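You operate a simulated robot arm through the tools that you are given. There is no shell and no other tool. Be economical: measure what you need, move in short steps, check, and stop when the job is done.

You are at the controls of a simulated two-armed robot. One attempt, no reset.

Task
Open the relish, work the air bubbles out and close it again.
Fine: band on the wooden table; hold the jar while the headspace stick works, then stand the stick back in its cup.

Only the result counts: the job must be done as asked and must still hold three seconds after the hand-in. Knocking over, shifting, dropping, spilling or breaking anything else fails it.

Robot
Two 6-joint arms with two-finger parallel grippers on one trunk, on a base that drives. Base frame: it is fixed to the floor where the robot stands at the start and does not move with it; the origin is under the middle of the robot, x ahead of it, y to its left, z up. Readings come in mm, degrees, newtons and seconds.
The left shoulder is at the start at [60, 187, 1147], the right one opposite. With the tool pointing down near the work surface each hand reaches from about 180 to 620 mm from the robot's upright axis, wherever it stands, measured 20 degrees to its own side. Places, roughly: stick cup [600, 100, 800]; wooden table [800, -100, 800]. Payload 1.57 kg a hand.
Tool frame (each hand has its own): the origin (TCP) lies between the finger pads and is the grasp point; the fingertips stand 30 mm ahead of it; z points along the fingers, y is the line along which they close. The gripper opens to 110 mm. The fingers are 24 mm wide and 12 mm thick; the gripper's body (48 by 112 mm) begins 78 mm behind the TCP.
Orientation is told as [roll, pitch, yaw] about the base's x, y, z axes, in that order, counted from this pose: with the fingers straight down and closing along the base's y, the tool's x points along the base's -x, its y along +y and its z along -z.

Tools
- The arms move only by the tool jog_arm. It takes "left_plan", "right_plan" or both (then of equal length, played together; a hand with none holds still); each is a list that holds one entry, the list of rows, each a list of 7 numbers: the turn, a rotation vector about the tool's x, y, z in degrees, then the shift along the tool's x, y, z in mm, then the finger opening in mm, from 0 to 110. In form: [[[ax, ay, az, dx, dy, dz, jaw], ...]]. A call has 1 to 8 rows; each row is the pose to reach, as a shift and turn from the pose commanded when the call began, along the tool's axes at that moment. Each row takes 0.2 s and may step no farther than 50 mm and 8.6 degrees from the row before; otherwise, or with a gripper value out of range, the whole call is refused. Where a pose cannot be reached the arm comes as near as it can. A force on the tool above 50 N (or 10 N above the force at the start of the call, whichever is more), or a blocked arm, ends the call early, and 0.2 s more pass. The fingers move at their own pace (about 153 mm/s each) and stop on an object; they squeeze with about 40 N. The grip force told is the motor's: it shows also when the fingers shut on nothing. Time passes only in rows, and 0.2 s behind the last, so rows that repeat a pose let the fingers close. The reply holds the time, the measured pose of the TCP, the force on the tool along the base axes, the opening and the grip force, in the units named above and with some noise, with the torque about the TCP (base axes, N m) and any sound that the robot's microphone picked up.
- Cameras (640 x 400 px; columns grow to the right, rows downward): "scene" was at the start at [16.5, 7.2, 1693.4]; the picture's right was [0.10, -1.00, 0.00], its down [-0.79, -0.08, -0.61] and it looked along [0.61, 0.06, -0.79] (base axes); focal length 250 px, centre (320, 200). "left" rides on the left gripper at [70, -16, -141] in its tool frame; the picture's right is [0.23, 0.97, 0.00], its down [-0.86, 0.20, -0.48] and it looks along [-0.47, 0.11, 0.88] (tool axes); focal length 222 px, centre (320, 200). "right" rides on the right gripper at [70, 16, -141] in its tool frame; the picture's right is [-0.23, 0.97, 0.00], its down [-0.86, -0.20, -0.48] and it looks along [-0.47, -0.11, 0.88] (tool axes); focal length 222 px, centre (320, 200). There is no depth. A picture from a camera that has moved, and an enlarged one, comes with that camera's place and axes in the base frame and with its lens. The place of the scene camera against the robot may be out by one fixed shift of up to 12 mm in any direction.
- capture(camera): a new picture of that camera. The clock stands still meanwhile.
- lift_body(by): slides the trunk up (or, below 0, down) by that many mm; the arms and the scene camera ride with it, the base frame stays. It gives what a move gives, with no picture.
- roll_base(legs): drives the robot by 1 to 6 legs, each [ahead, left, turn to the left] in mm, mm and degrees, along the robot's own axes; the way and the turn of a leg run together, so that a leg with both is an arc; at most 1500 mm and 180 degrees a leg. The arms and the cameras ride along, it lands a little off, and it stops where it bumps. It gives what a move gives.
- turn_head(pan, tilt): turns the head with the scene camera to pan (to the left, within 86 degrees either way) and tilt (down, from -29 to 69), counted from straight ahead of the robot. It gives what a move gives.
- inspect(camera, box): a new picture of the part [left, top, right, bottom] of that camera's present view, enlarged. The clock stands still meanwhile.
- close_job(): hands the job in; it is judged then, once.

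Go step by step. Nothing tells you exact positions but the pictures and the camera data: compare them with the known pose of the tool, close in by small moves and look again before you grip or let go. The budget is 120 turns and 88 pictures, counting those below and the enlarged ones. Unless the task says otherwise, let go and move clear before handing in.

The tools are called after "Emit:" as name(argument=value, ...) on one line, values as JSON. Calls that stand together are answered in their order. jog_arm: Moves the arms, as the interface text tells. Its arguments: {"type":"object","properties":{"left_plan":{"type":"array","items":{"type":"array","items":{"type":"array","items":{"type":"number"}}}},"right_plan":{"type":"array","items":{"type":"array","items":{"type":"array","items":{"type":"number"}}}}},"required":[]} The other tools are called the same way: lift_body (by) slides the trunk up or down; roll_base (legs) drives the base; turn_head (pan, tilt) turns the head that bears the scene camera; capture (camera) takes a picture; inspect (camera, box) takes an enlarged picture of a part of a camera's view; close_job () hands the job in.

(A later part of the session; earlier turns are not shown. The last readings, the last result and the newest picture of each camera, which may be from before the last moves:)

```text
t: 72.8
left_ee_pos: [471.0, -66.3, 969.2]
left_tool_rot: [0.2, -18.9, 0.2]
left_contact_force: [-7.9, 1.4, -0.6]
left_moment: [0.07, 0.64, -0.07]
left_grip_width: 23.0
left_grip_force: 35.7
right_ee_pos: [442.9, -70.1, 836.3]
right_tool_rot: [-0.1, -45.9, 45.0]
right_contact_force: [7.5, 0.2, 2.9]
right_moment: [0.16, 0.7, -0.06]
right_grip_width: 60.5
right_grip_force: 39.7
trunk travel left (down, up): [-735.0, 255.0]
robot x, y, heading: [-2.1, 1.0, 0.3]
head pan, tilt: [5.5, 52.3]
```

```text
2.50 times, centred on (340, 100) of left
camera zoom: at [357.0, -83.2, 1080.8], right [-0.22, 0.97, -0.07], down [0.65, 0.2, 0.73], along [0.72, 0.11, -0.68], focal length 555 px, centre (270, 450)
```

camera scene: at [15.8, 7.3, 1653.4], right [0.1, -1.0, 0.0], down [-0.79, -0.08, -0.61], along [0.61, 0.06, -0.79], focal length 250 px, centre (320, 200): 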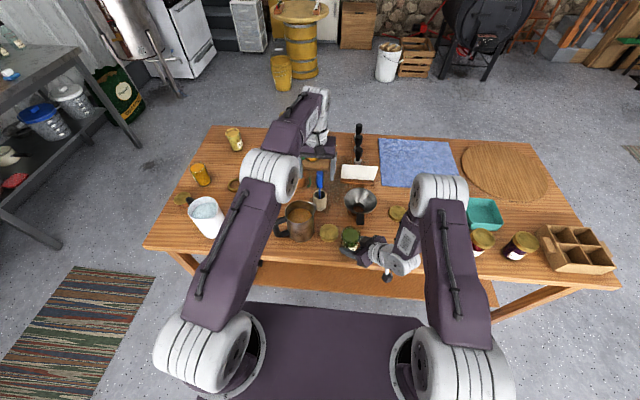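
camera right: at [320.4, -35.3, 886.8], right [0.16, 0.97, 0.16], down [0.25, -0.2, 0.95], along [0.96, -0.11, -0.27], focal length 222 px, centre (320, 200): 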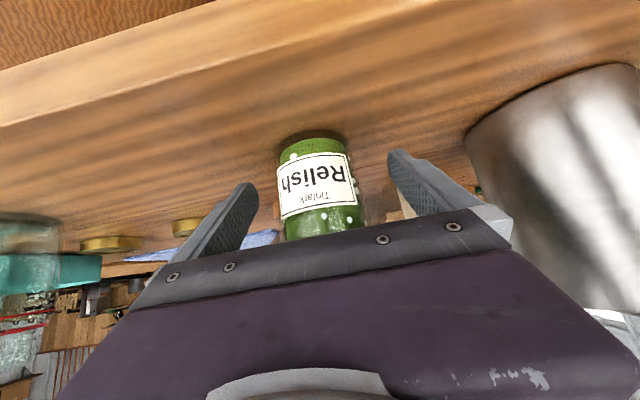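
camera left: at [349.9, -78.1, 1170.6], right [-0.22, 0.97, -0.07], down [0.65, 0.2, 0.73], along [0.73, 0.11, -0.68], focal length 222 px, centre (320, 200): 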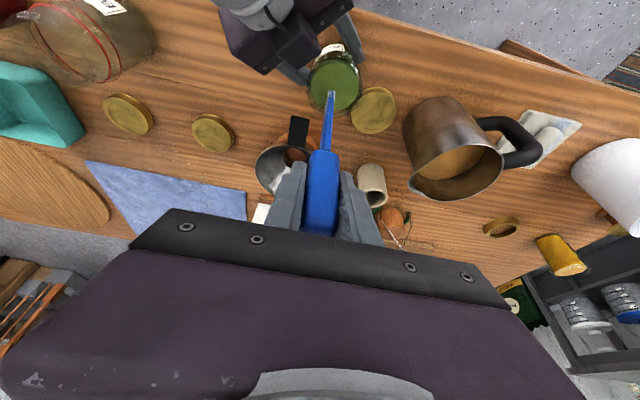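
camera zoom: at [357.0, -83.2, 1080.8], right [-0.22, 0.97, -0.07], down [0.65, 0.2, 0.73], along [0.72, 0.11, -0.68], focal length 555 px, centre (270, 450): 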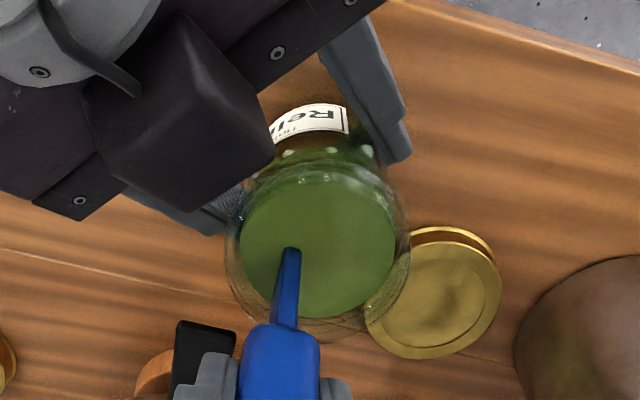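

Some contact with the rim at the far side, bubbles still partly visible. Sweep wider along the near and side walls.

Emit:
jog_arm(left_plan=[[[0, 0, 0, 6.6, 26, -2.3, 10], [0, 0, 0, 16.1, 27, -5.5, 10], [0, 0, 0, 23.6, 20, -8.1, 10], [0, 0, 0, 27.4, 9, -9.4, 10], [0, 0, 0, 23.6, -2, -8.1, 10], [0, 0, 0, 16.1, -8, -5.5, 10], [0, 0, 0, 6.6, -8, -2.3, 10], [0, 0, 0, 0.9, 0, -0.3, 10]]])

Emit:
inspect(camera="right", box=[180, 100, 480, 280])

```text
t: 74.6
left_ee_pos: [468.9, -65.5, 968.5]
left_tool_rot: [0.2, -18.9, 0.1]
left_contact_force: [-5.3, 1.2, 0.2]
left_moment: [0.11, 0.78, -0.02]
left_grip_width: 23.2
left_grip_force: 35.1
right_ee_pos: [444.6, -70.3, 835.6]
right_tool_rot: [-0.1, -45.9, 45.2]
right_contact_force: [3.4, 1.0, 2.1]
right_moment: [0.1, 0.29, 0.01]
right_grip_width: 60.5
right_grip_force: 40.1
trunk travel left (down, up): [-735.0, 255.0]
robot x, y, heading: [1.0, 1.3, 0.2]
head pan, tilt: [5.5, 52.3]
```

```text
2.13 times, centred on (330, 190) of right
camera zoom: at [325.4, -164.8, 883.7], right [-0.58, 0.8, 0.16], down [0.32, 0.04, 0.95], along [0.75, 0.6, -0.28], focal length 474 px, centre (299, 221)
```

zoom: 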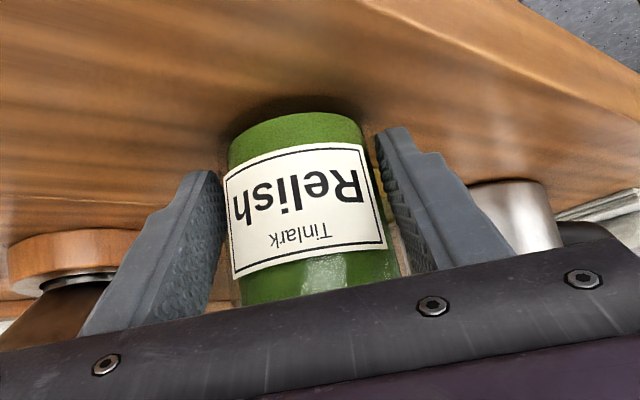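

The visible bubbles on this side are gone. Check the other sides.

Emit:
inspect(camera="left", box=[280, 40, 420, 160])

Emit:
inspect(camera="scene", box=[320, 220, 380, 265])

```text
3.33 times, centred on (350, 100) of left
camera zoom: at [355.6, -83.7, 1081.2], right [-0.22, 0.97, -0.07], down [0.65, 0.2, 0.73], along [0.73, 0.11, -0.68], focal length 740 px, centre (220, 533)
```

zoom: 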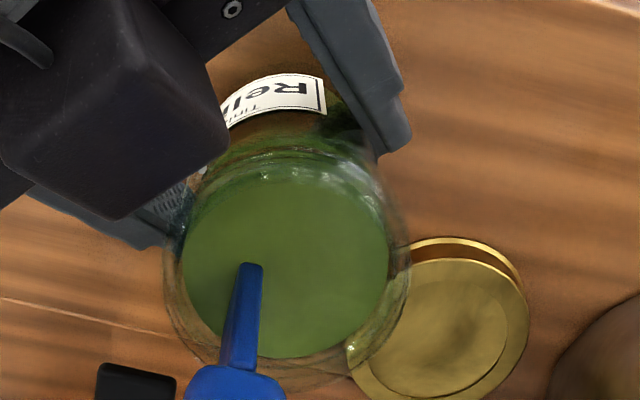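

```text
8.89 times, centred on (350, 242) of scene
camera zoom: at [15.3, 7.5, 1653.3], right [0.1, -1.0, 0.0], down [-0.79, -0.08, -0.61], along [0.61, 0.06, -0.79], focal length 2218 px, centre (53, -178)
```

zoom: 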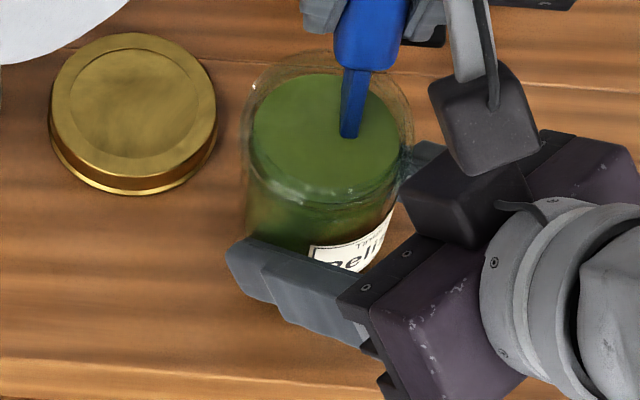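

All bubbles are gone. Centre the stick and draw it straight up.

Emit:
jog_arm(left_plan=[[[0, 0, 0, 5.7, 10, -2, 10], [0, 0, 0, -0.8, 10, -21, 10], [0, 0, 0, -7.3, 10, -40, 10], [0, 0, 0, -13.8, 10, -59, 10], [0, 0, 0, -20.4, 10, -78, 10], [0, 0, 0, -25.3, 10, -92, 10], [0, 0, 0, -25.3, 10, -92, 10]]])

Emit:
inspect(camera="left", box=[240, 40, 440, 240])

```text
t: 76.2
left_ee_pos: [462.3, -57.2, 1065.1]
left_tool_rot: [0.1, -19.0, 0.2]
left_contact_force: [0.1, -0.3, 0.2]
left_moment: [0.0, -0.01, -0.01]
left_grip_width: 23.1
left_grip_force: 36.0
right_ee_pos: [443.4, -69.3, 836.1]
right_tool_rot: [0.0, -45.8, 45.3]
right_contact_force: [-1.1, -0.3, 5.9]
right_moment: [0.12, 0.23, 0.01]
right_grip_width: 60.4
right_grip_force: 40.4
trunk travel left (down, up): [-735.0, 255.0]
robot x, y, heading: [0.6, -1.8, 0.0]
head pan, tilt: [5.5, 52.3]
```

```text
2.00 times, centred on (340, 140) of left
camera zoom: at [350.0, -74.0, 1176.9], right [-0.22, 0.97, -0.07], down [0.65, 0.2, 0.73], along [0.73, 0.11, -0.68], focal length 444 px, centre (280, 320)
```

zoom: 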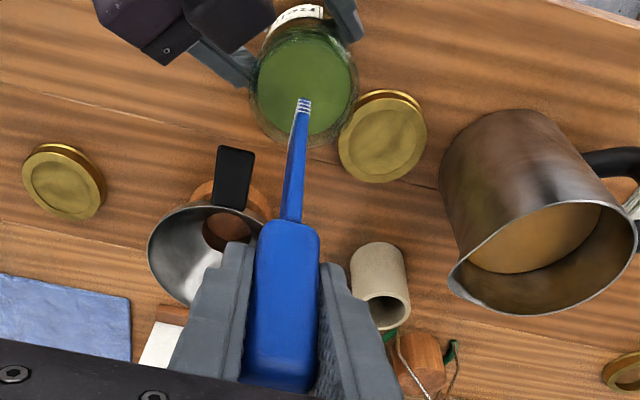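

Stick unchanged in grip. Carry it back above the cup.

Emit:
jog_arm(left_plan=[[[0, 0, 0, -27, 21, 9.3, 10], [0, 0, 0, -54, 42, 18.6, 10], [0, 0, 0, -81, 63, 28, 10], [0, 0, 0, -108, 84, 37.2, 10], [0, 0, 0, -135, 105, 47, 10], [0, 0, 0, -159.5, 126.7, 63, 10], [0, 0, 0, -159.5, 126.7, 63, 10]]])

Emit:
inspect(camera="left", box=[270, 40, 390, 160])

Emit:
inspect(camera="scene", box=[295, 150, 345, 215])

```text
t: 77.8
left_ee_pos: [634.3, 70.1, 1058.2]
left_tool_rot: [0.1, -19.0, 0.0]
left_contact_force: [0.1, -0.1, -0.2]
left_moment: [0.0, -0.04, 0.01]
left_grip_width: 23.1
left_grip_force: 35.8
right_ee_pos: [443.6, -70.0, 834.4]
right_tool_rot: [0.0, -45.8, 45.2]
right_contact_force: [-0.3, 0.3, 3.6]
right_moment: [0.06, 0.19, 0.0]
right_grip_width: 60.4
right_grip_force: 39.6
trunk travel left (down, up): [-735.0, 255.0]
robot x, y, heading: [-2.3, -2.9, 0.0]
head pan, tilt: [5.5, 52.3]
```

```text
3.33 times, centred on (330, 100) of left
camera zoom: at [521.7, 53.9, 1169.3], right [-0.22, 0.97, -0.07], down [0.65, 0.2, 0.73], along [0.73, 0.11, -0.68], focal length 740 px, centre (287, 533)
```

zoom: 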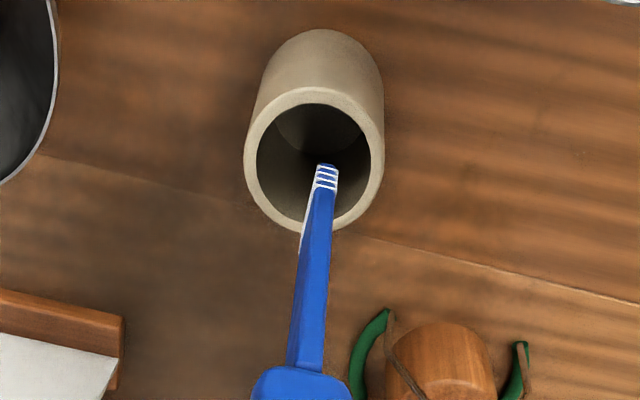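

```text
6.15 times, centred on (320, 182) of scene
camera zoom: at [16.0, 7.2, 1653.3], right [0.1, -1.0, 0.0], down [-0.79, -0.08, -0.61], along [0.61, 0.06, -0.79], focal length 1536 px, centre (320, 308)
```

zoom: 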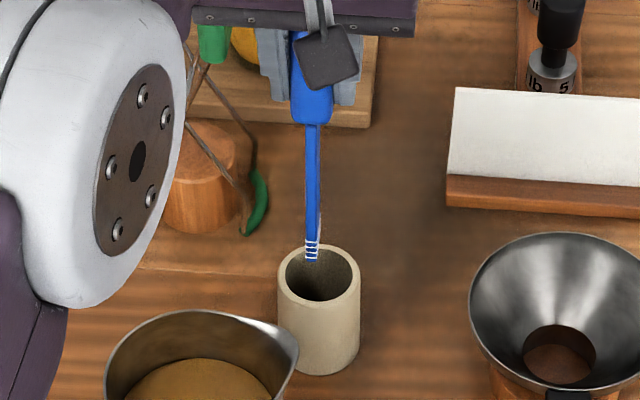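

The tip is about 3 mm toward +y of centre; correct and lower into the cup.

Emit:
jog_arm(left_plan=[[[0, 0, 0, 0, -2.5, 0, 10], [0, 0, 0, 4.9, -2.5, 14.2, 10], [0, 0, 0, 9.8, -2.5, 28.4, 10], [0, 0, 0, 14.7, -2.5, 42.5, 10], [0, 0, 0, 14.7, -2.5, 42.5, 10]]])

Emit:
inspect(camera="left", box=[270, 40, 390, 160])

```text
t: 79.0
left_ee_pos: [634.2, 68.2, 1011.2]
left_tool_rot: [0.2, -19.0, 0.2]
left_contact_force: [0.2, 0.0, -0.4]
left_moment: [0.03, -0.01, -0.01]
left_grip_width: 23.0
left_grip_force: 35.3
right_ee_pos: [443.8, -69.5, 834.3]
right_tool_rot: [-0.1, -45.8, 45.2]
right_contact_force: [1.2, 1.2, 5.2]
right_moment: [0.15, 0.16, -0.06]
right_grip_width: 60.5
right_grip_force: 39.7
trunk travel left (down, up): [-735.0, 255.0]
robot x, y, heading: [0.6, 2.2, -0.1]
head pan, tilt: [5.5, 52.3]
```

```text
3.33 times, centred on (330, 100) of left
camera zoom: at [521.4, 51.4, 1123.7], right [-0.22, 0.97, -0.07], down [0.65, 0.2, 0.73], along [0.73, 0.11, -0.68], focal length 740 px, centre (287, 533)
```

zoom: 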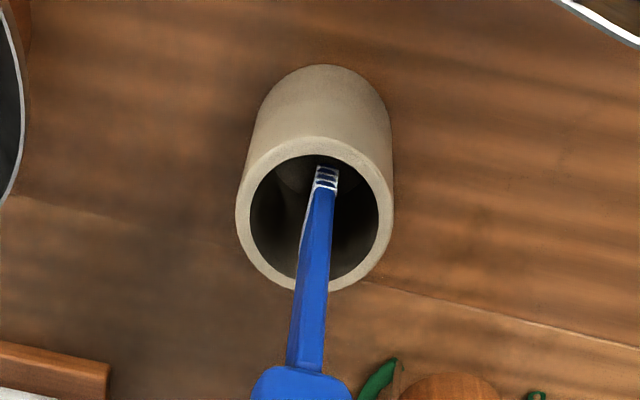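

Entering the cup well. Lower to the floor.

Emit:
jog_arm(left_plan=[[[0, 0, 0, 4.9, 0, 14.2, 10], [0, 0, 0, 9.8, 0, 28.4, 10], [0, 0, 0, 13.4, 0, 38.8, 10], [0, 0, 0, 15.3, 0, 44.4, 10], [0, 0, 0, 15.3, 0, 44.4, 10]]])

Emit:
jog_arm(left_plan=[[[0, 0, 0, 0.3, 0, 1, 10], [0, 0, 0, 0.6, 0, 1.8, 10], [0, 0, 0, 0.6, 0, 1.8, 10]]])

```text
t: 80.2
left_ee_pos: [635.2, 68.8, 964.8]
left_tool_rot: [0.1, -19.0, 0.2]
left_contact_force: [0.6, -0.2, -0.4]
left_moment: [0.01, -0.01, -0.01]
left_grip_width: 23.2
left_grip_force: 35.4
right_ee_pos: [444.7, -69.0, 836.0]
right_tool_rot: [0.0, -45.8, 45.3]
right_contact_force: [1.6, 1.5, 5.8]
right_moment: [0.13, 0.16, -0.07]
right_grip_width: 60.7
right_grip_force: 40.0
trunk travel left (down, up): [-735.0, 255.0]
robot x, y, heading: [1.0, -4.7, 0.0]
head pan, tilt: [5.5, 52.3]
```

```text
t: 81.0
left_ee_pos: [634.6, 68.5, 963.5]
left_tool_rot: [0.0, -19.0, 0.1]
left_contact_force: [-0.5, 0.6, -0.6]
left_moment: [-0.01, -0.01, 0.02]
left_grip_width: 23.2
left_grip_force: 35.4
right_ee_pos: [443.1, -68.4, 835.4]
right_tool_rot: [0.0, -45.8, 45.2]
right_contact_force: [1.5, 1.8, 6.0]
right_moment: [0.18, 0.13, -0.02]
right_grip_width: 60.5
right_grip_force: 40.2
trunk travel left (down, up): [-735.0, 255.0]
robot x, y, heading: [0.1, -3.7, -0.0]
head pan, tilt: [5.5, 52.3]
```

Within a millimetre of its resting height; release gently and back off along -x.

Emit:
jog_arm(left_plan=[[[0, 0, 0, 0.3, 0, 0.9, 10], [0, 0, 0, 0.3, 0, 0.9, 30], [0, 0, 0, 0.3, 0, 0.9, 60], [0, 0, 0, 0.3, 0, 0.9, 80], [0, 0, 0, 0.3, 0, 0.9, 80]]])

Emit:
inspect(camera="left", box=[220, 60, 420, 260])

```text
t: 82.2
left_ee_pos: [633.6, 68.2, 962.3]
left_tool_rot: [0.2, -18.9, 0.3]
left_contact_force: [-1.2, 0.0, 0.2]
left_moment: [0.03, 0.01, 0.06]
left_grip_width: 80.1
left_grip_force: 0.0
right_ee_pos: [443.5, -70.6, 836.3]
right_tool_rot: [0.0, -45.9, 45.2]
right_contact_force: [2.5, 0.7, 6.5]
right_moment: [0.1, 0.14, -0.04]
right_grip_width: 60.4
right_grip_force: 39.7
trunk travel left (down, up): [-735.0, 255.0]
robot x, y, heading: [-2.5, 0.7, 0.0]
head pan, tilt: [5.5, 52.3]
```

```text
2.00 times, centred on (320, 160) of left
camera zoom: at [521.3, 51.2, 1074.3], right [-0.22, 0.97, -0.07], down [0.65, 0.2, 0.73], along [0.73, 0.11, -0.68], focal length 444 px, centre (320, 280)
```

zoom: 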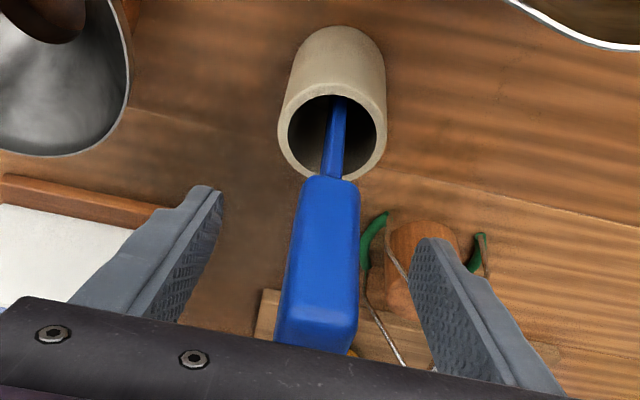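

The stick stands in its cup. Back off, level the tool and rise.

Emit:
jog_arm(left_plan=[[[0, 0, 0, 14.2, 0, -4.9, 80], [0, 0, 0, 30.3, 0, -10.4, 80], [0, 0, 0, 47.3, 0, -16.3, 80], [0, 0, 0, 61.5, 0, -21.2, 80], [0, 6.5, 0, 51.7, 0, -49.6, 80], [0, 13, 0, 41.9, 0, -78, 80], [0, 19, 0, 32.1, 0, -106.4, 80], [0, 19, 0, 32.1, 0, -106.4, 80]]])

Emit:
capture(camera="left")

```text
t: 84.0
left_ee_pos: [568.4, 68.1, 1054.3]
left_tool_rot: [0.1, 0.0, 0.3]
left_contact_force: [0.1, 0.0, 0.3]
left_moment: [-0.01, 0.0, -0.02]
left_grip_width: 79.9
left_grip_force: 0.0
right_ee_pos: [443.3, -69.4, 835.0]
right_tool_rot: [-0.1, -45.8, 45.2]
right_contact_force: [1.5, -0.1, 7.1]
right_moment: [0.18, 0.18, -0.02]
right_grip_width: 60.5
right_grip_force: 40.5
trunk travel left (down, up): [-735.0, 255.0]
robot x, y, heading: [-0.6, 3.1, -0.1]
head pan, tilt: [5.5, 52.3]
```

```text
21 pictures are left
camera left: at [498.1, 50.5, 1195.9], right [-0.23, 0.97, 0.0], down [0.85, 0.2, 0.48], along [0.46, 0.11, -0.88], focal length 222 px, centre (320, 200)
```

left: 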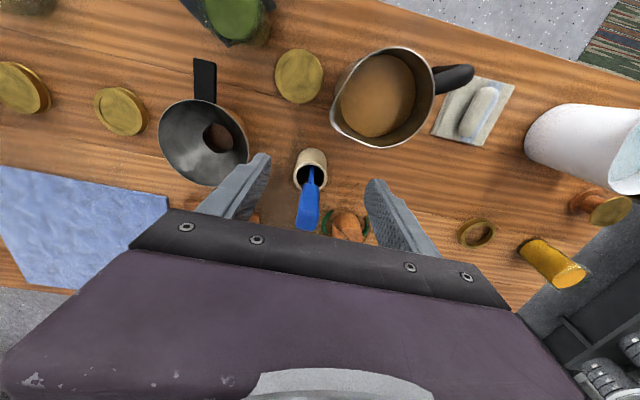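

Now go back over the band with yaw 69°, as when it was set down.

Emit:
jog_arm(left_plan=[[[0, 0, -8.6, 10, -7, 0, 95], [0, 0, -17.2, 20, -15, 0, 95], [0, 0, -25.8, 30, -23, 0, 95], [0, 0, -34.4, 40, -31, 10, 95], [0, 0, -43, 50, -39, 25, 95], [0, 0, -51.6, 58, -46, 40, 95], [0, 0, -60.2, 65.5, -50, 55, 95], [0, 0, -68.8, 65.5, -50, 73, 95]]])

Emit:
capture(camera="left")

```text
t: 85.8
left_ee_pos: [503.7, 18.0, 979.5]
left_tool_rot: [0.0, -0.1, 69.2]
left_contact_force: [-0.2, 0.2, 0.4]
left_moment: [-0.03, 0.0, -0.04]
left_grip_width: 94.9
left_grip_force: 0.1
right_ee_pos: [445.1, -70.0, 835.7]
right_tool_rot: [0.1, -45.9, 45.2]
right_contact_force: [1.3, 0.6, 5.5]
right_moment: [0.09, 0.19, -0.01]
right_grip_width: 60.6
right_grip_force: 39.7
trunk travel left (down, up): [-735.0, 255.0]
robot x, y, heading: [0.9, -2.0, -0.0]
head pan, tilt: [5.5, 52.3]
```

```text
20 pictures are left
camera left: at [493.1, -53.5, 1122.2], right [-0.99, 0.13, 0.0], down [0.12, 0.87, 0.48], along [0.06, 0.48, -0.88], focal length 222 px, centre (320, 200)
```

left: 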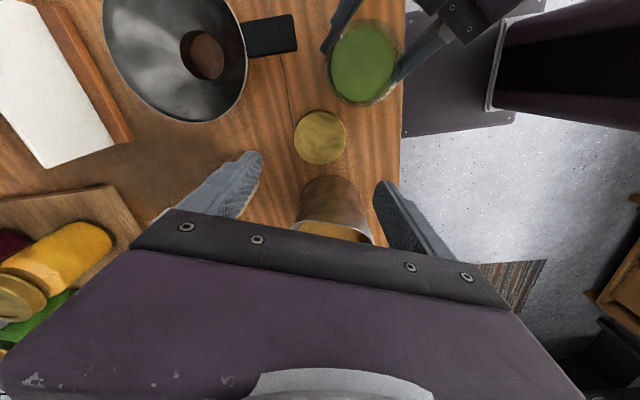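

Same picture as after setting down; descend to z≈832 and grip the band.

Emit:
jog_arm(left_plan=[[[0, 0, 0, 0, 0, 45, 95], [0, 0, 0, 0, 0, 90, 95], [0, 0, 0, 0, 0, 125, 95], [0, 0, 0, 0, 0, 142, 92], [0, 0, 0, 0, 0, 147.5, 92], [0, 0, 0, 0, 0, 147.5, 92], [0, 0, 0, 0, 0, 147.5, 60], [0, 0, 0, 0, 0, 147.5, 60]]])

Emit:
jog_arm(left_plan=[[[0, 0, 0, 0, 0, 0, 60], [0, 0, 0, 0, 0, -30, 60], [0, 0, 0, 0, 0, -70, 60], [0, 0, 0, 0, 0, -110, 60], [0, 0, 0, 0, 0, -110, 60]]])

Emit:
inspect(camera="left", box=[220, 60, 440, 240])

```text
t: 87.6
left_ee_pos: [503.9, 18.1, 832.7]
left_tool_rot: [0.0, -0.2, 69.1]
left_contact_force: [-0.4, -0.1, -1.8]
left_moment: [0.02, 0.0, 0.02]
left_grip_width: 71.7
left_grip_force: 39.7
right_ee_pos: [443.4, -69.4, 836.0]
right_tool_rot: [0.0, -45.8, 45.2]
right_contact_force: [-1.8, -0.6, 4.3]
right_moment: [0.11, 0.23, 0.0]
right_grip_width: 60.4
right_grip_force: 39.9
trunk travel left (down, up): [-735.0, 255.0]
robot x, y, heading: [1.6, 1.3, 0.0]
head pan, tilt: [5.5, 52.3]
```

```text
t: 88.8
left_ee_pos: [503.7, 17.2, 942.6]
left_tool_rot: [0.0, -0.1, 69.0]
left_contact_force: [-0.7, 0.3, 0.0]
left_moment: [0.01, 0.02, 0.0]
left_grip_width: 71.9
left_grip_force: 39.5
right_ee_pos: [443.8, -69.4, 835.7]
right_tool_rot: [0.0, -45.9, 45.2]
right_contact_force: [-1.9, 0.0, 3.5]
right_moment: [0.09, 0.23, 0.01]
right_grip_width: 60.3
right_grip_force: 40.2
trunk travel left (down, up): [-735.0, 255.0]
robot x, y, heading: [-0.4, 0.8, -0.2]
head pan, tilt: [5.5, 52.3]
```

```text
2.22 times, centred on (330, 150) of left
camera zoom: at [492.2, -53.2, 1084.5], right [-0.99, 0.14, 0.0], down [0.12, 0.87, 0.48], along [0.07, 0.48, -0.88], focal length 494 px, centre (298, 311)
```

zoom: 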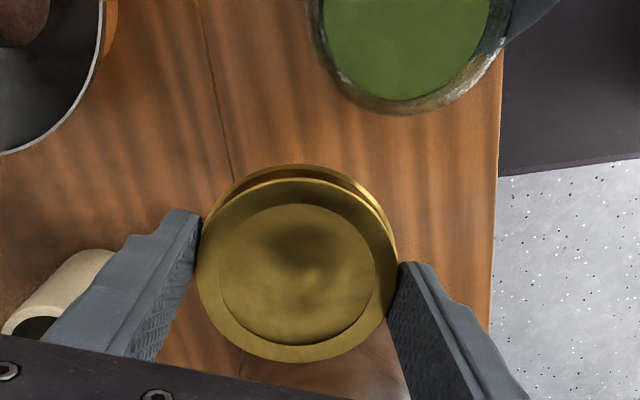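

Band gripped. Carry it over the jar mouth and stop a little above.

Emit:
jog_arm(left_plan=[[[0, 0, 0, 0, 0, -45, 60], [0, 0, 0, 30, 6.2, -48, 60], [0, 0, 0, 60, 12.5, -48, 60], [0, 0, 0, 88.6, 18.7, -48, 60], [0, 0, 0, 88.6, 18.7, -20, 60], [0, 0, 0, 88.6, 18.7, 12, 60], [0, 0, 0, 88.6, 18.7, 12, 60]]])

Emit:
inspect(camera="scene", box=[310, 200, 410, 270])

Emit:
inspect(camera="left", box=[240, 80, 400, 230])

```text
t: 90.4
left_ee_pos: [452.5, -59.6, 929.7]
left_tool_rot: [0.0, -0.1, 69.0]
left_contact_force: [-0.5, -0.8, -0.2]
left_moment: [-0.01, 0.03, -0.02]
left_grip_width: 71.7
left_grip_force: 40.0
right_ee_pos: [443.6, -70.1, 835.4]
right_tool_rot: [0.0, -45.8, 45.2]
right_contact_force: [-2.1, -1.9, 3.5]
right_moment: [0.01, 0.22, 0.05]
right_grip_width: 60.4
right_grip_force: 39.4
trunk travel left (down, up): [-735.0, 255.0]
robot x, y, heading: [2.8, 0.7, -0.0]
head pan, tilt: [5.5, 52.3]
```

```text
5.71 times, centred on (360, 235) of scene
camera zoom: at [15.5, 6.9, 1653.4], right [0.1, -1.0, 0.0], down [-0.79, -0.08, -0.61], along [0.61, 0.06, -0.79], focal length 1426 px, centre (91, 0)
```

zoom: 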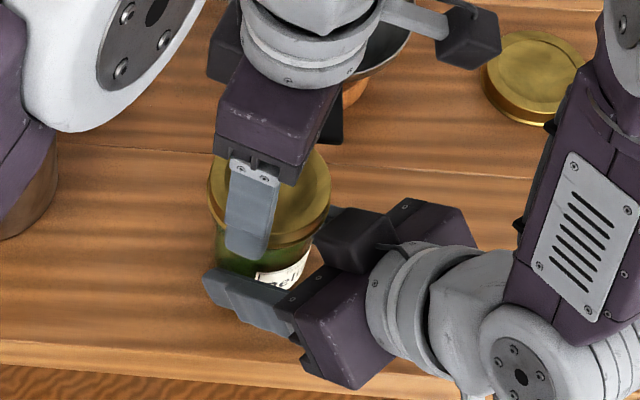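

```text
2.67 times, centred on (320, 155) of left
camera zoom: at [442.5, -130.6, 1071.6], right [-0.99, 0.14, 0.0], down [0.12, 0.87, 0.48], along [0.07, 0.48, -0.88], focal length 592 px, centre (320, 320)
```

zoom: 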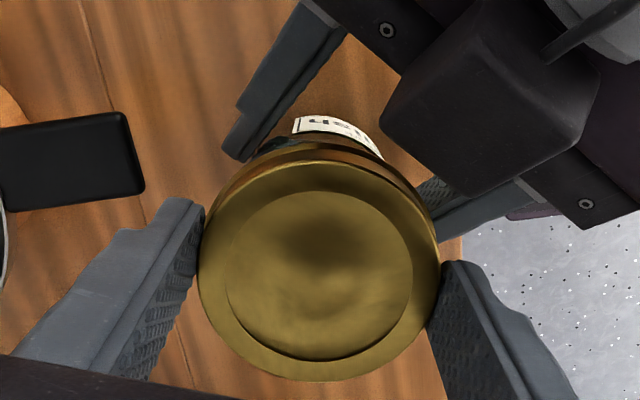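

Aligned within about a millimetre. Lower onto the mouth.

Emit:
jog_arm(left_plan=[[[0, 0, 0, -0.9, -0.9, 8, 60], [0, 0, 0, -0.9, -0.9, 14, 60], [0, 0, 0, -0.9, -0.9, 17, 60], [0, 0, 0, -0.9, -0.9, 19, 60], [0, 0, 0, -0.9, -0.9, 19, 60]]])

```text
t: 91.6
left_ee_pos: [455.0, -57.0, 911.1]
left_tool_rot: [0.0, -0.1, 68.9]
left_contact_force: [-13.0, 1.0, 26.9]
left_moment: [-0.01, 0.38, 0.0]
left_grip_width: 71.9
left_grip_force: 40.4
right_ee_pos: [443.2, -70.5, 836.1]
right_tool_rot: [-0.1, -45.8, 45.1]
right_contact_force: [14.9, -1.2, -13.5]
right_moment: [0.1, 0.65, -0.22]
right_grip_width: 60.5
right_grip_force: 39.9
trunk travel left (down, up): [-735.0, 255.0]
robot x, y, heading: [3.8, 0.3, -0.1]
head pan, tilt: [5.5, 52.3]
```

Firm contact with a sideways push to -x: I'm about 2 mm too far in +x. Ease up and correct.

Emit:
jog_arm(left_plan=[[[0, 0, 0, 0, 0, -3, 60], [0, 0, 0, 0.7, 1.9, -3, 60], [0, 0, 0, 0.7, 1.9, -1, 60], [0, 0, 0, 0.7, 1.9, -1, 60]]])

```text
t: 92.6
left_ee_pos: [455.5, -57.3, 912.4]
left_tool_rot: [-0.1, -0.1, 69.0]
left_contact_force: [12.8, 9.4, -5.4]
left_moment: [0.26, -0.21, -0.01]
left_grip_width: 71.8
left_grip_force: 40.8
right_ee_pos: [442.5, -69.9, 836.1]
right_tool_rot: [0.0, -45.8, 45.2]
right_contact_force: [-11.0, -7.2, 12.4]
right_moment: [0.76, -0.78, 0.05]
right_grip_width: 60.3
right_grip_force: 39.8
trunk travel left (down, up): [-735.0, 255.0]
robot x, y, heading: [-1.5, 0.8, 0.0]
head pan, tilt: [5.5, 52.3]
```

It has seated on the mouth. Re-centre by a millimetre and turn clockwise one stroke with light downward pressure.

Emit:
jog_arm(left_plan=[[[0, 0, 0, -1, -0.5, 0.5, 60], [0, 0, 8.4, -1, -0.5, 0.7, 60], [0, 0, 16.8, -1, -0.5, 0.9, 60], [0, 0, 25.2, -1, -0.5, 1.1, 60], [0, 0, 33.6, -1, -0.5, 1.3, 60], [0, 0, 42, -1, -0.5, 1.5, 60], [0, 0, 50, -1, -0.5, 1.7, 60], [0, 0, 50, -1, -0.5, 1.7, 60]]])

Emit:
inspect(camera="scene", box=[310, 200, 410, 270])

```text
t: 94.4
left_ee_pos: [454.5, -55.4, 912.0]
left_tool_rot: [0.0, -0.1, 18.9]
left_contact_force: [9.1, 3.6, 8.2]
left_moment: [0.02, -0.44, -0.01]
left_grip_width: 72.0
left_grip_force: 40.3
right_ee_pos: [442.5, -69.1, 836.5]
right_tool_rot: [0.0, -45.8, 45.2]
right_contact_force: [-6.2, -0.5, 4.7]
right_moment: [0.59, 0.02, -0.03]
right_grip_width: 60.6
right_grip_force: 40.5
trunk travel left (down, up): [-735.0, 255.0]
robot x, y, heading: [0.6, -0.1, -0.1]
head pan, tilt: [5.5, 52.3]
```

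```text
5.71 times, centred on (360, 235) of scene
camera zoom: at [15.5, 8.1, 1653.4], right [0.1, -1.0, 0.0], down [-0.79, -0.08, -0.61], along [0.61, 0.06, -0.79], focal length 1426 px, centre (91, 0)
```

zoom: 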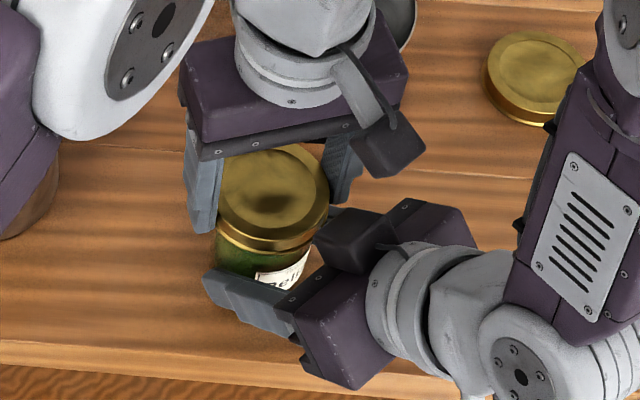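

The lid sits level, higher than when closed. Test whether the thread has caught with a tiny lift.

Emit:
jog_arm(left_plan=[[[0, 0, 0, 0, 0, -2, 60], [0, 0, 0, 0, 0, -4, 60], [0, 0, 0, 0, 0, -4, 60]]])

```text
t: 95.2
left_ee_pos: [454.7, -56.4, 913.1]
left_tool_rot: [0.2, 0.1, 19.0]
left_contact_force: [14.2, -2.3, -22.5]
left_moment: [-0.03, -0.57, 0.02]
left_grip_width: 71.9
left_grip_force: 39.5
right_ee_pos: [444.2, -69.3, 834.6]
right_tool_rot: [-0.1, -45.9, 45.3]
right_contact_force: [-13.8, 2.6, 18.4]
right_moment: [0.15, -0.75, 0.19]
right_grip_width: 60.5
right_grip_force: 40.1
trunk travel left (down, up): [-735.0, 255.0]
robot x, y, heading: [4.4, 3.5, 0.2]
head pan, tilt: [5.5, 52.3]
```

The thread has caught. Ratchet: open, swing back, grip, turn clockwise again.

Emit:
jog_arm(left_plan=[[[0, 0, 0, 0, 0, 4, 90], [0, 0, -8.4, -1.4, -0.5, 4.3, 90], [0, 0, -16.8, -1.4, -0.5, 4.3, 90], [0, 0, -25.2, -1.4, -0.5, 4.3, 90], [0, 0, -33.6, -1.4, -0.5, 4.3, 90], [0, 0, -42, -1.4, -0.5, 4.3, 90], [0, 0, -50, -1.4, -0.5, 4.3, 90], [0, 0, -50, -1.4, -0.5, 4.3, 60]]])

Emit:
jog_arm(left_plan=[[[0, 0, 0, 0, 0, 0, 60], [0, 0, 8.4, 0, 0, 0, 60], [0, 0, 16.8, 0, 0, 0.2, 60], [0, 0, 25.2, 0, 0, 0.3, 60], [0, 0, 33.6, 0, 0, 0.5, 60], [0, 0, 42, 0, 0, 0.6, 60], [0, 0, 50, 0, 0, 0.8, 60], [0, 0, 50, 0, 0, 0.8, 60]]])

Emit:
jog_arm(left_plan=[[[0, 0, 0, 0, 0, 0, 90], [0, 0, -8.4, 0, 0, 0, 90], [0, 0, -16.8, 0, 0, 0, 90], [0, 0, -25.2, 0, 0, 0, 90], [0, 0, -33.6, 0, 0, 0, 90], [0, 0, -42, 0, 0, 0, 90], [0, 0, -50, 0, 0, 0, 90], [0, 0, -50, 0, 0, 0, 60]]])

Emit:
jog_arm(left_plan=[[[0, 0, 0, 0, 0, 0, 60], [0, 0, 8.4, 0, 0, 0, 60], [0, 0, 16.8, 0, 0, 0.2, 60], [0, 0, 25.2, 0, 0, 0.3, 60], [0, 0, 33.6, 0, 0, 0.5, 60], [0, 0, 42, 0, 0, 0.6, 60], [0, 0, 50, 0, 0, 0.8, 60], [0, 0, 50, 0, 0, 0.8, 60]]])

Emit:
inspect(camera="right", box=[180, 100, 480, 280])

```text
t: 97.0
left_ee_pos: [455.9, -56.4, 910.2]
left_tool_rot: [0.1, -0.1, 69.1]
left_contact_force: [-5.7, 2.2, 1.0]
left_moment: [0.06, 0.15, 0.0]
left_grip_width: 75.4
left_grip_force: 39.8
right_ee_pos: [443.6, -70.4, 835.1]
right_tool_rot: [0.1, -45.8, 45.0]
right_contact_force: [7.1, -2.9, 3.8]
right_moment: [0.22, 0.39, -0.17]
right_grip_width: 60.4
right_grip_force: 39.9
trunk travel left (down, up): [-735.0, 255.0]
robot x, y, heading: [1.6, -0.3, 0.1]
head pan, tilt: [5.5, 52.3]
```

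```text
t: 98.8
left_ee_pos: [456.6, -58.1, 910.1]
left_tool_rot: [0.1, 0.1, 18.9]
left_contact_force: [-9.9, 4.6, 4.7]
left_moment: [0.28, 0.06, 0.02]
left_grip_width: 75.5
left_grip_force: 40.4
right_ee_pos: [443.5, -70.5, 835.5]
right_tool_rot: [0.0, -45.8, 45.1]
right_contact_force: [12.6, -5.4, 0.7]
right_moment: [0.32, 0.77, -0.28]
right_grip_width: 60.8
right_grip_force: 39.8
trunk travel left (down, up): [-735.0, 255.0]
robot x, y, heading: [0.4, 3.8, 0.1]
head pan, tilt: [5.5, 52.3]
```

```text
t: 100.6
left_ee_pos: [456.0, -56.1, 909.2]
left_tool_rot: [0.1, 0.0, 69.2]
left_contact_force: [-2.7, 1.0, 1.0]
left_moment: [0.03, 0.06, 0.02]
left_grip_width: 74.2
left_grip_force: 39.6
right_ee_pos: [444.3, -70.6, 835.5]
right_tool_rot: [0.1, -45.8, 45.1]
right_contact_force: [1.1, 0.3, 2.1]
right_moment: [0.33, 0.31, -0.01]
right_grip_width: 60.5
right_grip_force: 39.6
trunk travel left (down, up): [-735.0, 255.0]
robot x, y, heading: [3.2, 0.4, -0.1]
head pan, tilt: [5.5, 52.3]
```

```text
t: 102.4
left_ee_pos: [456.1, -57.3, 908.8]
left_tool_rot: [0.1, 0.0, 18.9]
left_contact_force: [-6.8, 2.4, 4.8]
left_moment: [0.16, -0.12, 0.01]
left_grip_width: 74.2
left_grip_force: 40.2
right_ee_pos: [442.8, -70.3, 835.3]
right_tool_rot: [0.0, -45.9, 45.1]
right_contact_force: [7.0, -4.2, -0.3]
right_moment: [0.17, 0.71, -0.12]
right_grip_width: 60.6
right_grip_force: 39.6
trunk travel left (down, up): [-735.0, 255.0]
robot x, y, heading: [3.0, 2.7, -0.2]
head pan, tilt: [5.5, 52.3]
```

```text
2.13 times, centred on (330, 190) of right
camera zoom: at [325.8, -165.2, 883.6], right [-0.58, 0.8, 0.16], down [0.32, 0.04, 0.95], along [0.75, 0.6, -0.28], focal length 474 px, centre (299, 221)
```

zoom: 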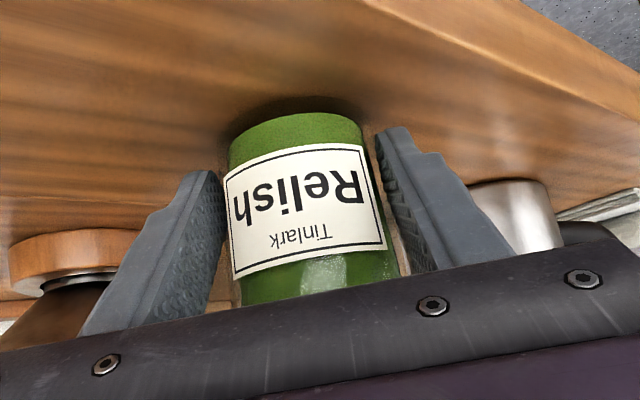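

Jar steady, band descending. Three more strokes, watching for torque.

Emit:
jog_arm(left_plan=[[[0, 0, 0, 0.7, 0.3, 0, 90], [0, 0, -8.4, 0.7, 0.3, 0, 90], [0, 0, -16.8, 0.7, 0.3, 0, 90], [0, 0, -25.2, 0.7, 0.3, 0, 90], [0, 0, -33.6, 0.7, 0.3, 0, 90], [0, 0, -42, 0.7, 0.3, 0, 90], [0, 0, -50, 0.7, 0.3, 0, 90], [0, 0, -50, 0.7, 0.3, 0, 60]]])

Emit:
jog_arm(left_plan=[[[0, 0, 0, 0, 0, 0, 60], [0, 0, 8.4, 0, 0, 0, 60], [0, 0, 16.8, 0, 0, 0.2, 60], [0, 0, 25.2, 0, 0, 0.3, 60], [0, 0, 33.6, 0, 0, 0.5, 60], [0, 0, 42, 0, 0, 0.6, 60], [0, 0, 50, 0, 0, 0.8, 60], [0, 0, 50, 0, 0, 0.8, 60]]])

Emit:
jog_arm(left_plan=[[[0, 0, 0, 0, 0, 0, 90], [0, 0, -8.4, 0, 0, 0, 90], [0, 0, -16.8, 0, 0, 0, 90], [0, 0, -25.2, 0, 0, 0, 90], [0, 0, -33.6, 0, 0, 0, 90], [0, 0, -42, 0, 0, 0, 90], [0, 0, -50, 0, 0, 0, 90], [0, 0, -50, 0, 0, 0, 60]]])

Emit:
jog_arm(left_plan=[[[0, 0, 0, 0, 0, 0, 60], [0, 0, 8.4, 0, 0, 0, 60], [0, 0, 16.8, 0, 0, 0.2, 60], [0, 0, 25.2, 0, 0, 0.3, 60], [0, 0, 33.6, 0, 0, 0.5, 60], [0, 0, 42, 0, 0, 0.6, 60], [0, 0, 50, 0, 0, 0.8, 60], [0, 0, 50, 0, 0, 0.8, 60]]])

Emit:
inspect(camera="scene", box=[310, 200, 410, 270])

```text
t: 104.2
left_ee_pos: [455.9, -56.7, 908.6]
left_tool_rot: [0.1, -0.1, 69.1]
left_contact_force: [0.1, -0.3, 1.0]
left_moment: [-0.01, 0.02, -0.01]
left_grip_width: 73.8
left_grip_force: 40.4
right_ee_pos: [443.2, -69.3, 834.5]
right_tool_rot: [0.0, -45.8, 45.2]
right_contact_force: [-1.8, 2.0, 2.2]
right_moment: [0.25, 0.07, 0.09]
right_grip_width: 60.5
right_grip_force: 40.0
trunk travel left (down, up): [-735.0, 255.0]
robot x, y, heading: [1.1, -0.3, 0.1]
head pan, tilt: [5.5, 52.3]
```

```text
t: 106.0
left_ee_pos: [455.5, -56.4, 908.9]
left_tool_rot: [0.1, -0.1, 18.9]
left_contact_force: [0.0, 3.0, 0.8]
left_moment: [-0.08, -0.43, -0.03]
left_grip_width: 73.7
left_grip_force: 40.2
right_ee_pos: [443.0, -69.8, 835.2]
right_tool_rot: [0.0, -45.9, 45.2]
right_contact_force: [-0.5, 0.0, 3.0]
right_moment: [0.57, 0.42, -0.03]
right_grip_width: 60.5
right_grip_force: 40.1
trunk travel left (down, up): [-735.0, 255.0]
robot x, y, heading: [-1.0, 0.8, 0.1]
head pan, tilt: [5.5, 52.3]
```

```text
t: 107.8
left_ee_pos: [455.0, -56.0, 908.4]
left_tool_rot: [0.0, -0.1, 69.1]
left_contact_force: [-0.4, -0.2, 0.0]
left_moment: [-0.01, 0.0, -0.02]
left_grip_width: 75.4
left_grip_force: 39.9
right_ee_pos: [443.7, -70.4, 835.6]
right_tool_rot: [0.0, -45.7, 45.2]
right_contact_force: [-0.8, 0.3, 2.4]
right_moment: [0.22, -0.01, 0.02]
right_grip_width: 60.5
right_grip_force: 39.6
trunk travel left (down, up): [-735.0, 255.0]
robot x, y, heading: [3.4, -2.2, 0.0]
head pan, tilt: [5.5, 52.3]
```

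```text
t: 109.6
left_ee_pos: [455.6, -56.3, 907.8]
left_tool_rot: [0.0, -0.1, 18.9]
left_contact_force: [2.0, 3.3, 2.8]
left_moment: [-0.13, -0.33, -0.01]
left_grip_width: 75.4
left_grip_force: 40.0
right_ee_pos: [444.4, -69.8, 835.7]
right_tool_rot: [0.1, -45.8, 45.2]
right_contact_force: [-0.5, -1.0, 2.8]
right_moment: [0.66, 0.07, -0.05]
right_grip_width: 60.5
right_grip_force: 39.6
trunk travel left (down, up): [-735.0, 255.0]
robot x, y, heading: [0.6, 0.4, 0.1]
head pan, tilt: [5.5, 52.3]
```

```text
5.71 times, centred on (360, 235) of scene
camera zoom: at [15.9, 7.2, 1653.4], right [0.1, -1.0, 0.0], down [-0.79, -0.08, -0.61], along [0.61, 0.06, -0.79], focal length 1426 px, centre (91, 0)
```

zoom: 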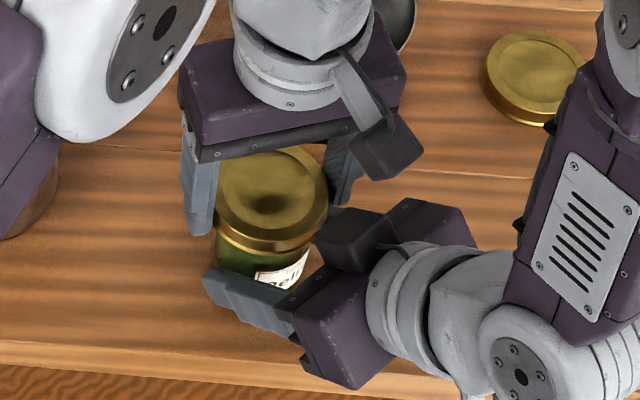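

Five strokes done, no tightening yet. Continue.

Emit:
jog_arm(left_plan=[[[0, 0, 0, 0, 0, 0, 90], [0, 0, -8.4, 0, 0, 0, 90], [0, 0, -16.8, 0, 0, 0, 90], [0, 0, -25.2, 0, 0, 0, 90], [0, 0, -33.6, 0, 0, 0, 90], [0, 0, -42, 0, 0, 0, 90], [0, 0, -50, 0, 0, 0, 90], [0, 0, -50, 0, 0, 0, 60]]])

Emit:
jog_arm(left_plan=[[[0, 0, 0, 0, 0, 0, 60], [0, 0, 8.4, 0, 0, 0, 60], [0, 0, 16.8, 0, 0, 0.2, 60], [0, 0, 25.2, 0, 0, 0.3, 60], [0, 0, 33.6, 0, 0, 0.5, 60], [0, 0, 42, 0, 0, 0.6, 60], [0, 0, 50, 0, 0, 0.8, 60]]])

Emit:
jog_arm(left_plan=[[[0, 0, 0, 0, 0, 0, 90], [0, 0, -8.4, 0, 0, 0, 90], [0, 0, -16.8, 0, 0, 0, 90], [0, 0, -25.2, 0, 0, 0, 90], [0, 0, -33.6, 0, 0, 0, 90], [0, 0, -42, 0, 0, 0, 90], [0, 0, -50, 0, 0, 0, 90], [0, 0, -50, 0, 0, 0, 60]]])

Emit:
jog_arm(left_plan=[[[0, 0, 0, 0, 0, 0, 60], [0, 0, 8.4, 0, 0, 0, 60], [0, 0, 16.8, 0, 0, 0.2, 60], [0, 0, 25.2, 0, 0, 0.3, 60], [0, 0, 33.6, 0, 0, 0.5, 60], [0, 0, 42, 0, 0, 0.6, 60], [0, 0, 50, 0, 0, 0.8, 60]]])

Emit:
inspect(camera="right", box=[180, 100, 480, 280])

```text
t: 111.4
left_ee_pos: [455.7, -56.3, 907.7]
left_tool_rot: [0.1, -0.1, 69.2]
left_contact_force: [0.7, -0.2, 0.7]
left_moment: [-0.04, 0.02, 0.05]
left_grip_width: 72.2
left_grip_force: 39.7
right_ee_pos: [443.3, -70.5, 835.0]
right_tool_rot: [0.0, -45.8, 45.2]
right_contact_force: [-1.6, 0.2, 3.8]
right_moment: [0.26, -0.07, 0.02]
right_grip_width: 60.6
right_grip_force: 39.6
trunk travel left (down, up): [-735.0, 255.0]
robot x, y, heading: [0.3, -3.0, -0.0]
head pan, tilt: [5.5, 52.3]
```

```text
t: 113.0
left_ee_pos: [456.7, -57.6, 906.7]
left_tool_rot: [-0.1, -0.1, 18.9]
left_contact_force: [10.0, 0.5, 3.0]
left_moment: [0.02, -0.74, 0.79]
left_grip_width: 72.4
left_grip_force: 40.2
right_ee_pos: [443.7, -71.1, 834.6]
right_tool_rot: [0.2, -45.7, 45.0]
right_contact_force: [-7.5, -2.5, 3.2]
right_moment: [-0.24, 0.13, -0.62]
right_grip_width: 61.5
right_grip_force: 40.0
trunk travel left (down, up): [-735.0, 255.0]
robot x, y, heading: [-0.4, -1.3, -0.1]
head pan, tilt: [5.5, 52.3]
```

```text
t: 114.8
left_ee_pos: [457.2, -57.3, 906.6]
left_tool_rot: [-0.1, 0.0, 69.1]
left_contact_force: [7.6, -1.2, -2.8]
left_moment: [-0.07, -0.07, 0.04]
left_grip_width: 74.9
left_grip_force: 39.6
right_ee_pos: [443.9, -69.1, 835.0]
right_tool_rot: [0.1, -45.7, 45.3]
right_contact_force: [-8.1, 1.4, -0.9]
right_moment: [-0.12, -0.41, 0.11]
right_grip_width: 61.1
right_grip_force: 40.4
trunk travel left (down, up): [-735.0, 255.0]
robot x, y, heading: [-2.5, -0.6, -0.1]
head pan, tilt: [5.5, 52.3]
```

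```text
t: 116.4
left_ee_pos: [455.5, -58.9, 906.7]
left_tool_rot: [0.0, -0.2, 18.9]
left_contact_force: [14.1, -3.3, 1.4]
left_moment: [0.26, -0.77, 1.05]
left_grip_width: 71.5
left_grip_force: 40.3
right_ee_pos: [444.0, -70.5, 835.8]
right_tool_rot: [0.1, -45.8, 45.1]
right_contact_force: [-13.2, -2.0, 12.2]
right_moment: [-0.55, 0.03, -0.76]
right_grip_width: 61.2
right_grip_force: 40.3
trunk travel left (down, up): [-735.0, 255.0]
robot x, y, heading: [-5.3, -1.1, -0.1]
head pan, tilt: [5.5, 52.3]
```

```text
2.13 times, centred on (330, 190) of right
camera zoom: at [325.1, -165.5, 884.0], right [-0.58, 0.8, 0.16], down [0.32, 0.04, 0.95], along [0.75, 0.6, -0.28], focal length 474 px, centre (299, 221)
```

zoom: 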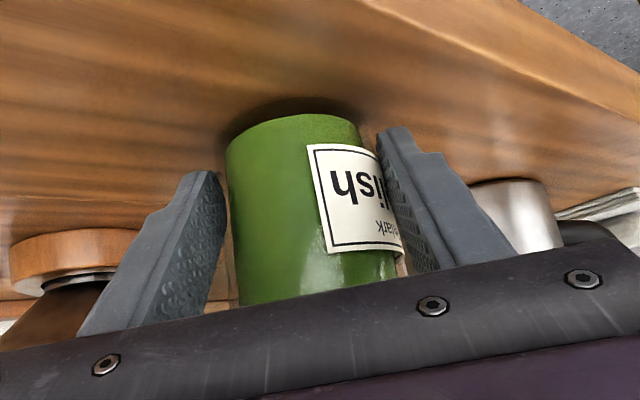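

The band is now tight — torque about 1 Nm and the jar begins to turn with it. Release the left hand and rise.

Emit:
jog_arm(left_plan=[[[0, 0, 0, 0, 0, 0, 90], [0, 0, 0, 0, 0, 0, 95], [0, 0, 0, 0, 0, -30, 95], [0, 0, 0, 0, 0, -75, 95], [0, 0, 0, 0, 0, -120, 95], [0, 0, 0, 0, 40, -140, 95], [0, 0, 0, 0, 80, -140, 95], [0, 0, 0, 0, 120, -140, 95]]])

Emit:
jog_arm(right_plan=[[[0, 0, 0, 0, 0, 0, 72], [0, 0, 0, 0, 0, 0, 84], [0, 0, 0, 0, 0, 0, 84], [0, 0, 0, 0, 0, -25, 84], [0, 0, 0, 0, 0, -50, 84], [0, 0, 0, 0, 0, -80, 84], [0, 0, 0, 0, 0, -80, 84]]])

Emit:
capture(camera="scene")

Emit:
inspect(camera="scene", box=[270, 150, 430, 270])

```text
t: 118.2
left_ee_pos: [415.7, 57.6, 1045.0]
left_tool_rot: [0.0, -0.1, 18.8]
left_contact_force: [0.8, 0.7, 0.3]
left_moment: [-0.03, 0.0, 0.0]
left_grip_width: 95.2
left_grip_force: 0.2
right_ee_pos: [443.1, -70.6, 835.3]
right_tool_rot: [-0.1, -45.7, 45.2]
right_contact_force: [4.5, -0.7, 10.2]
right_moment: [0.02, 0.14, -0.05]
right_grip_width: 61.1
right_grip_force: 40.2
trunk travel left (down, up): [-735.0, 255.0]
robot x, y, heading: [-1.0, 2.1, -0.2]
head pan, tilt: [5.5, 52.3]
```

```text
t: 119.8
left_ee_pos: [417.6, 56.3, 1044.1]
left_tool_rot: [0.1, 0.1, 19.0]
left_contact_force: [0.0, 0.7, -0.6]
left_moment: [-0.01, 0.0, -0.03]
left_grip_width: 95.0
left_grip_force: 0.0
right_ee_pos: [410.5, -114.0, 893.5]
right_tool_rot: [0.1, -45.6, 45.1]
right_contact_force: [-0.2, 1.2, -0.8]
right_moment: [0.02, -0.01, 0.02]
right_grip_width: 84.0
right_grip_force: 0.1
right hand out of reach, approached as far as the arm can: row 4, 5, 6, 7
trunk travel left (down, up): [-735.0, 255.0]
robot x, y, heading: [-2.3, -3.5, 0.1]
head pan, tilt: [5.5, 52.3]
```

```text
12 pictures are left
camera scene: at [16.9, 7.5, 1653.3], right [0.1, -1.0, 0.0], down [-0.79, -0.08, -0.61], along [0.61, 0.06, -0.79], focal length 250 px, centre (320, 200)
```

scene: 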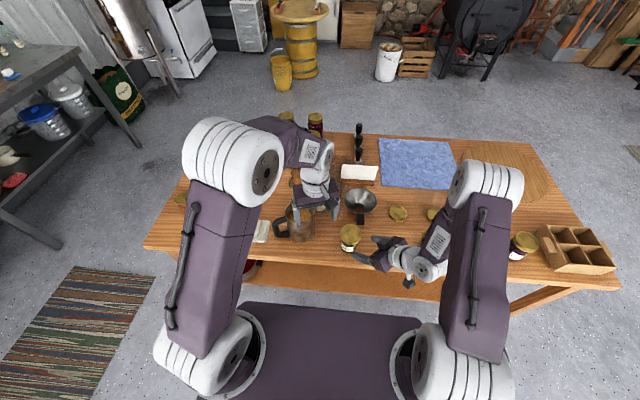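

```text
3.33 times, centred on (350, 210) of scene
camera zoom: at [16.9, 7.5, 1653.3], right [0.1, -1.0, 0.0], down [-0.79, -0.08, -0.61], along [0.61, 0.06, -0.79], focal length 832 px, centre (220, 167)
```

zoom: 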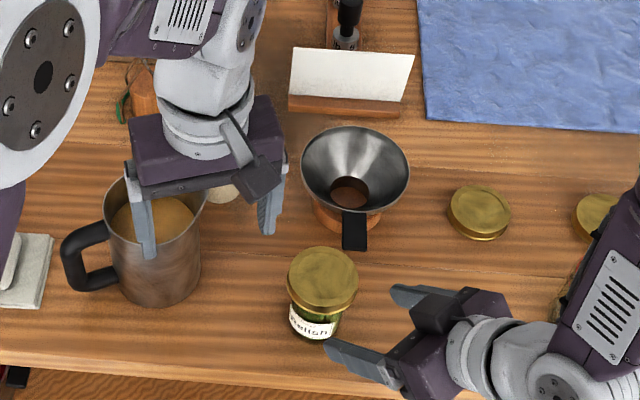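

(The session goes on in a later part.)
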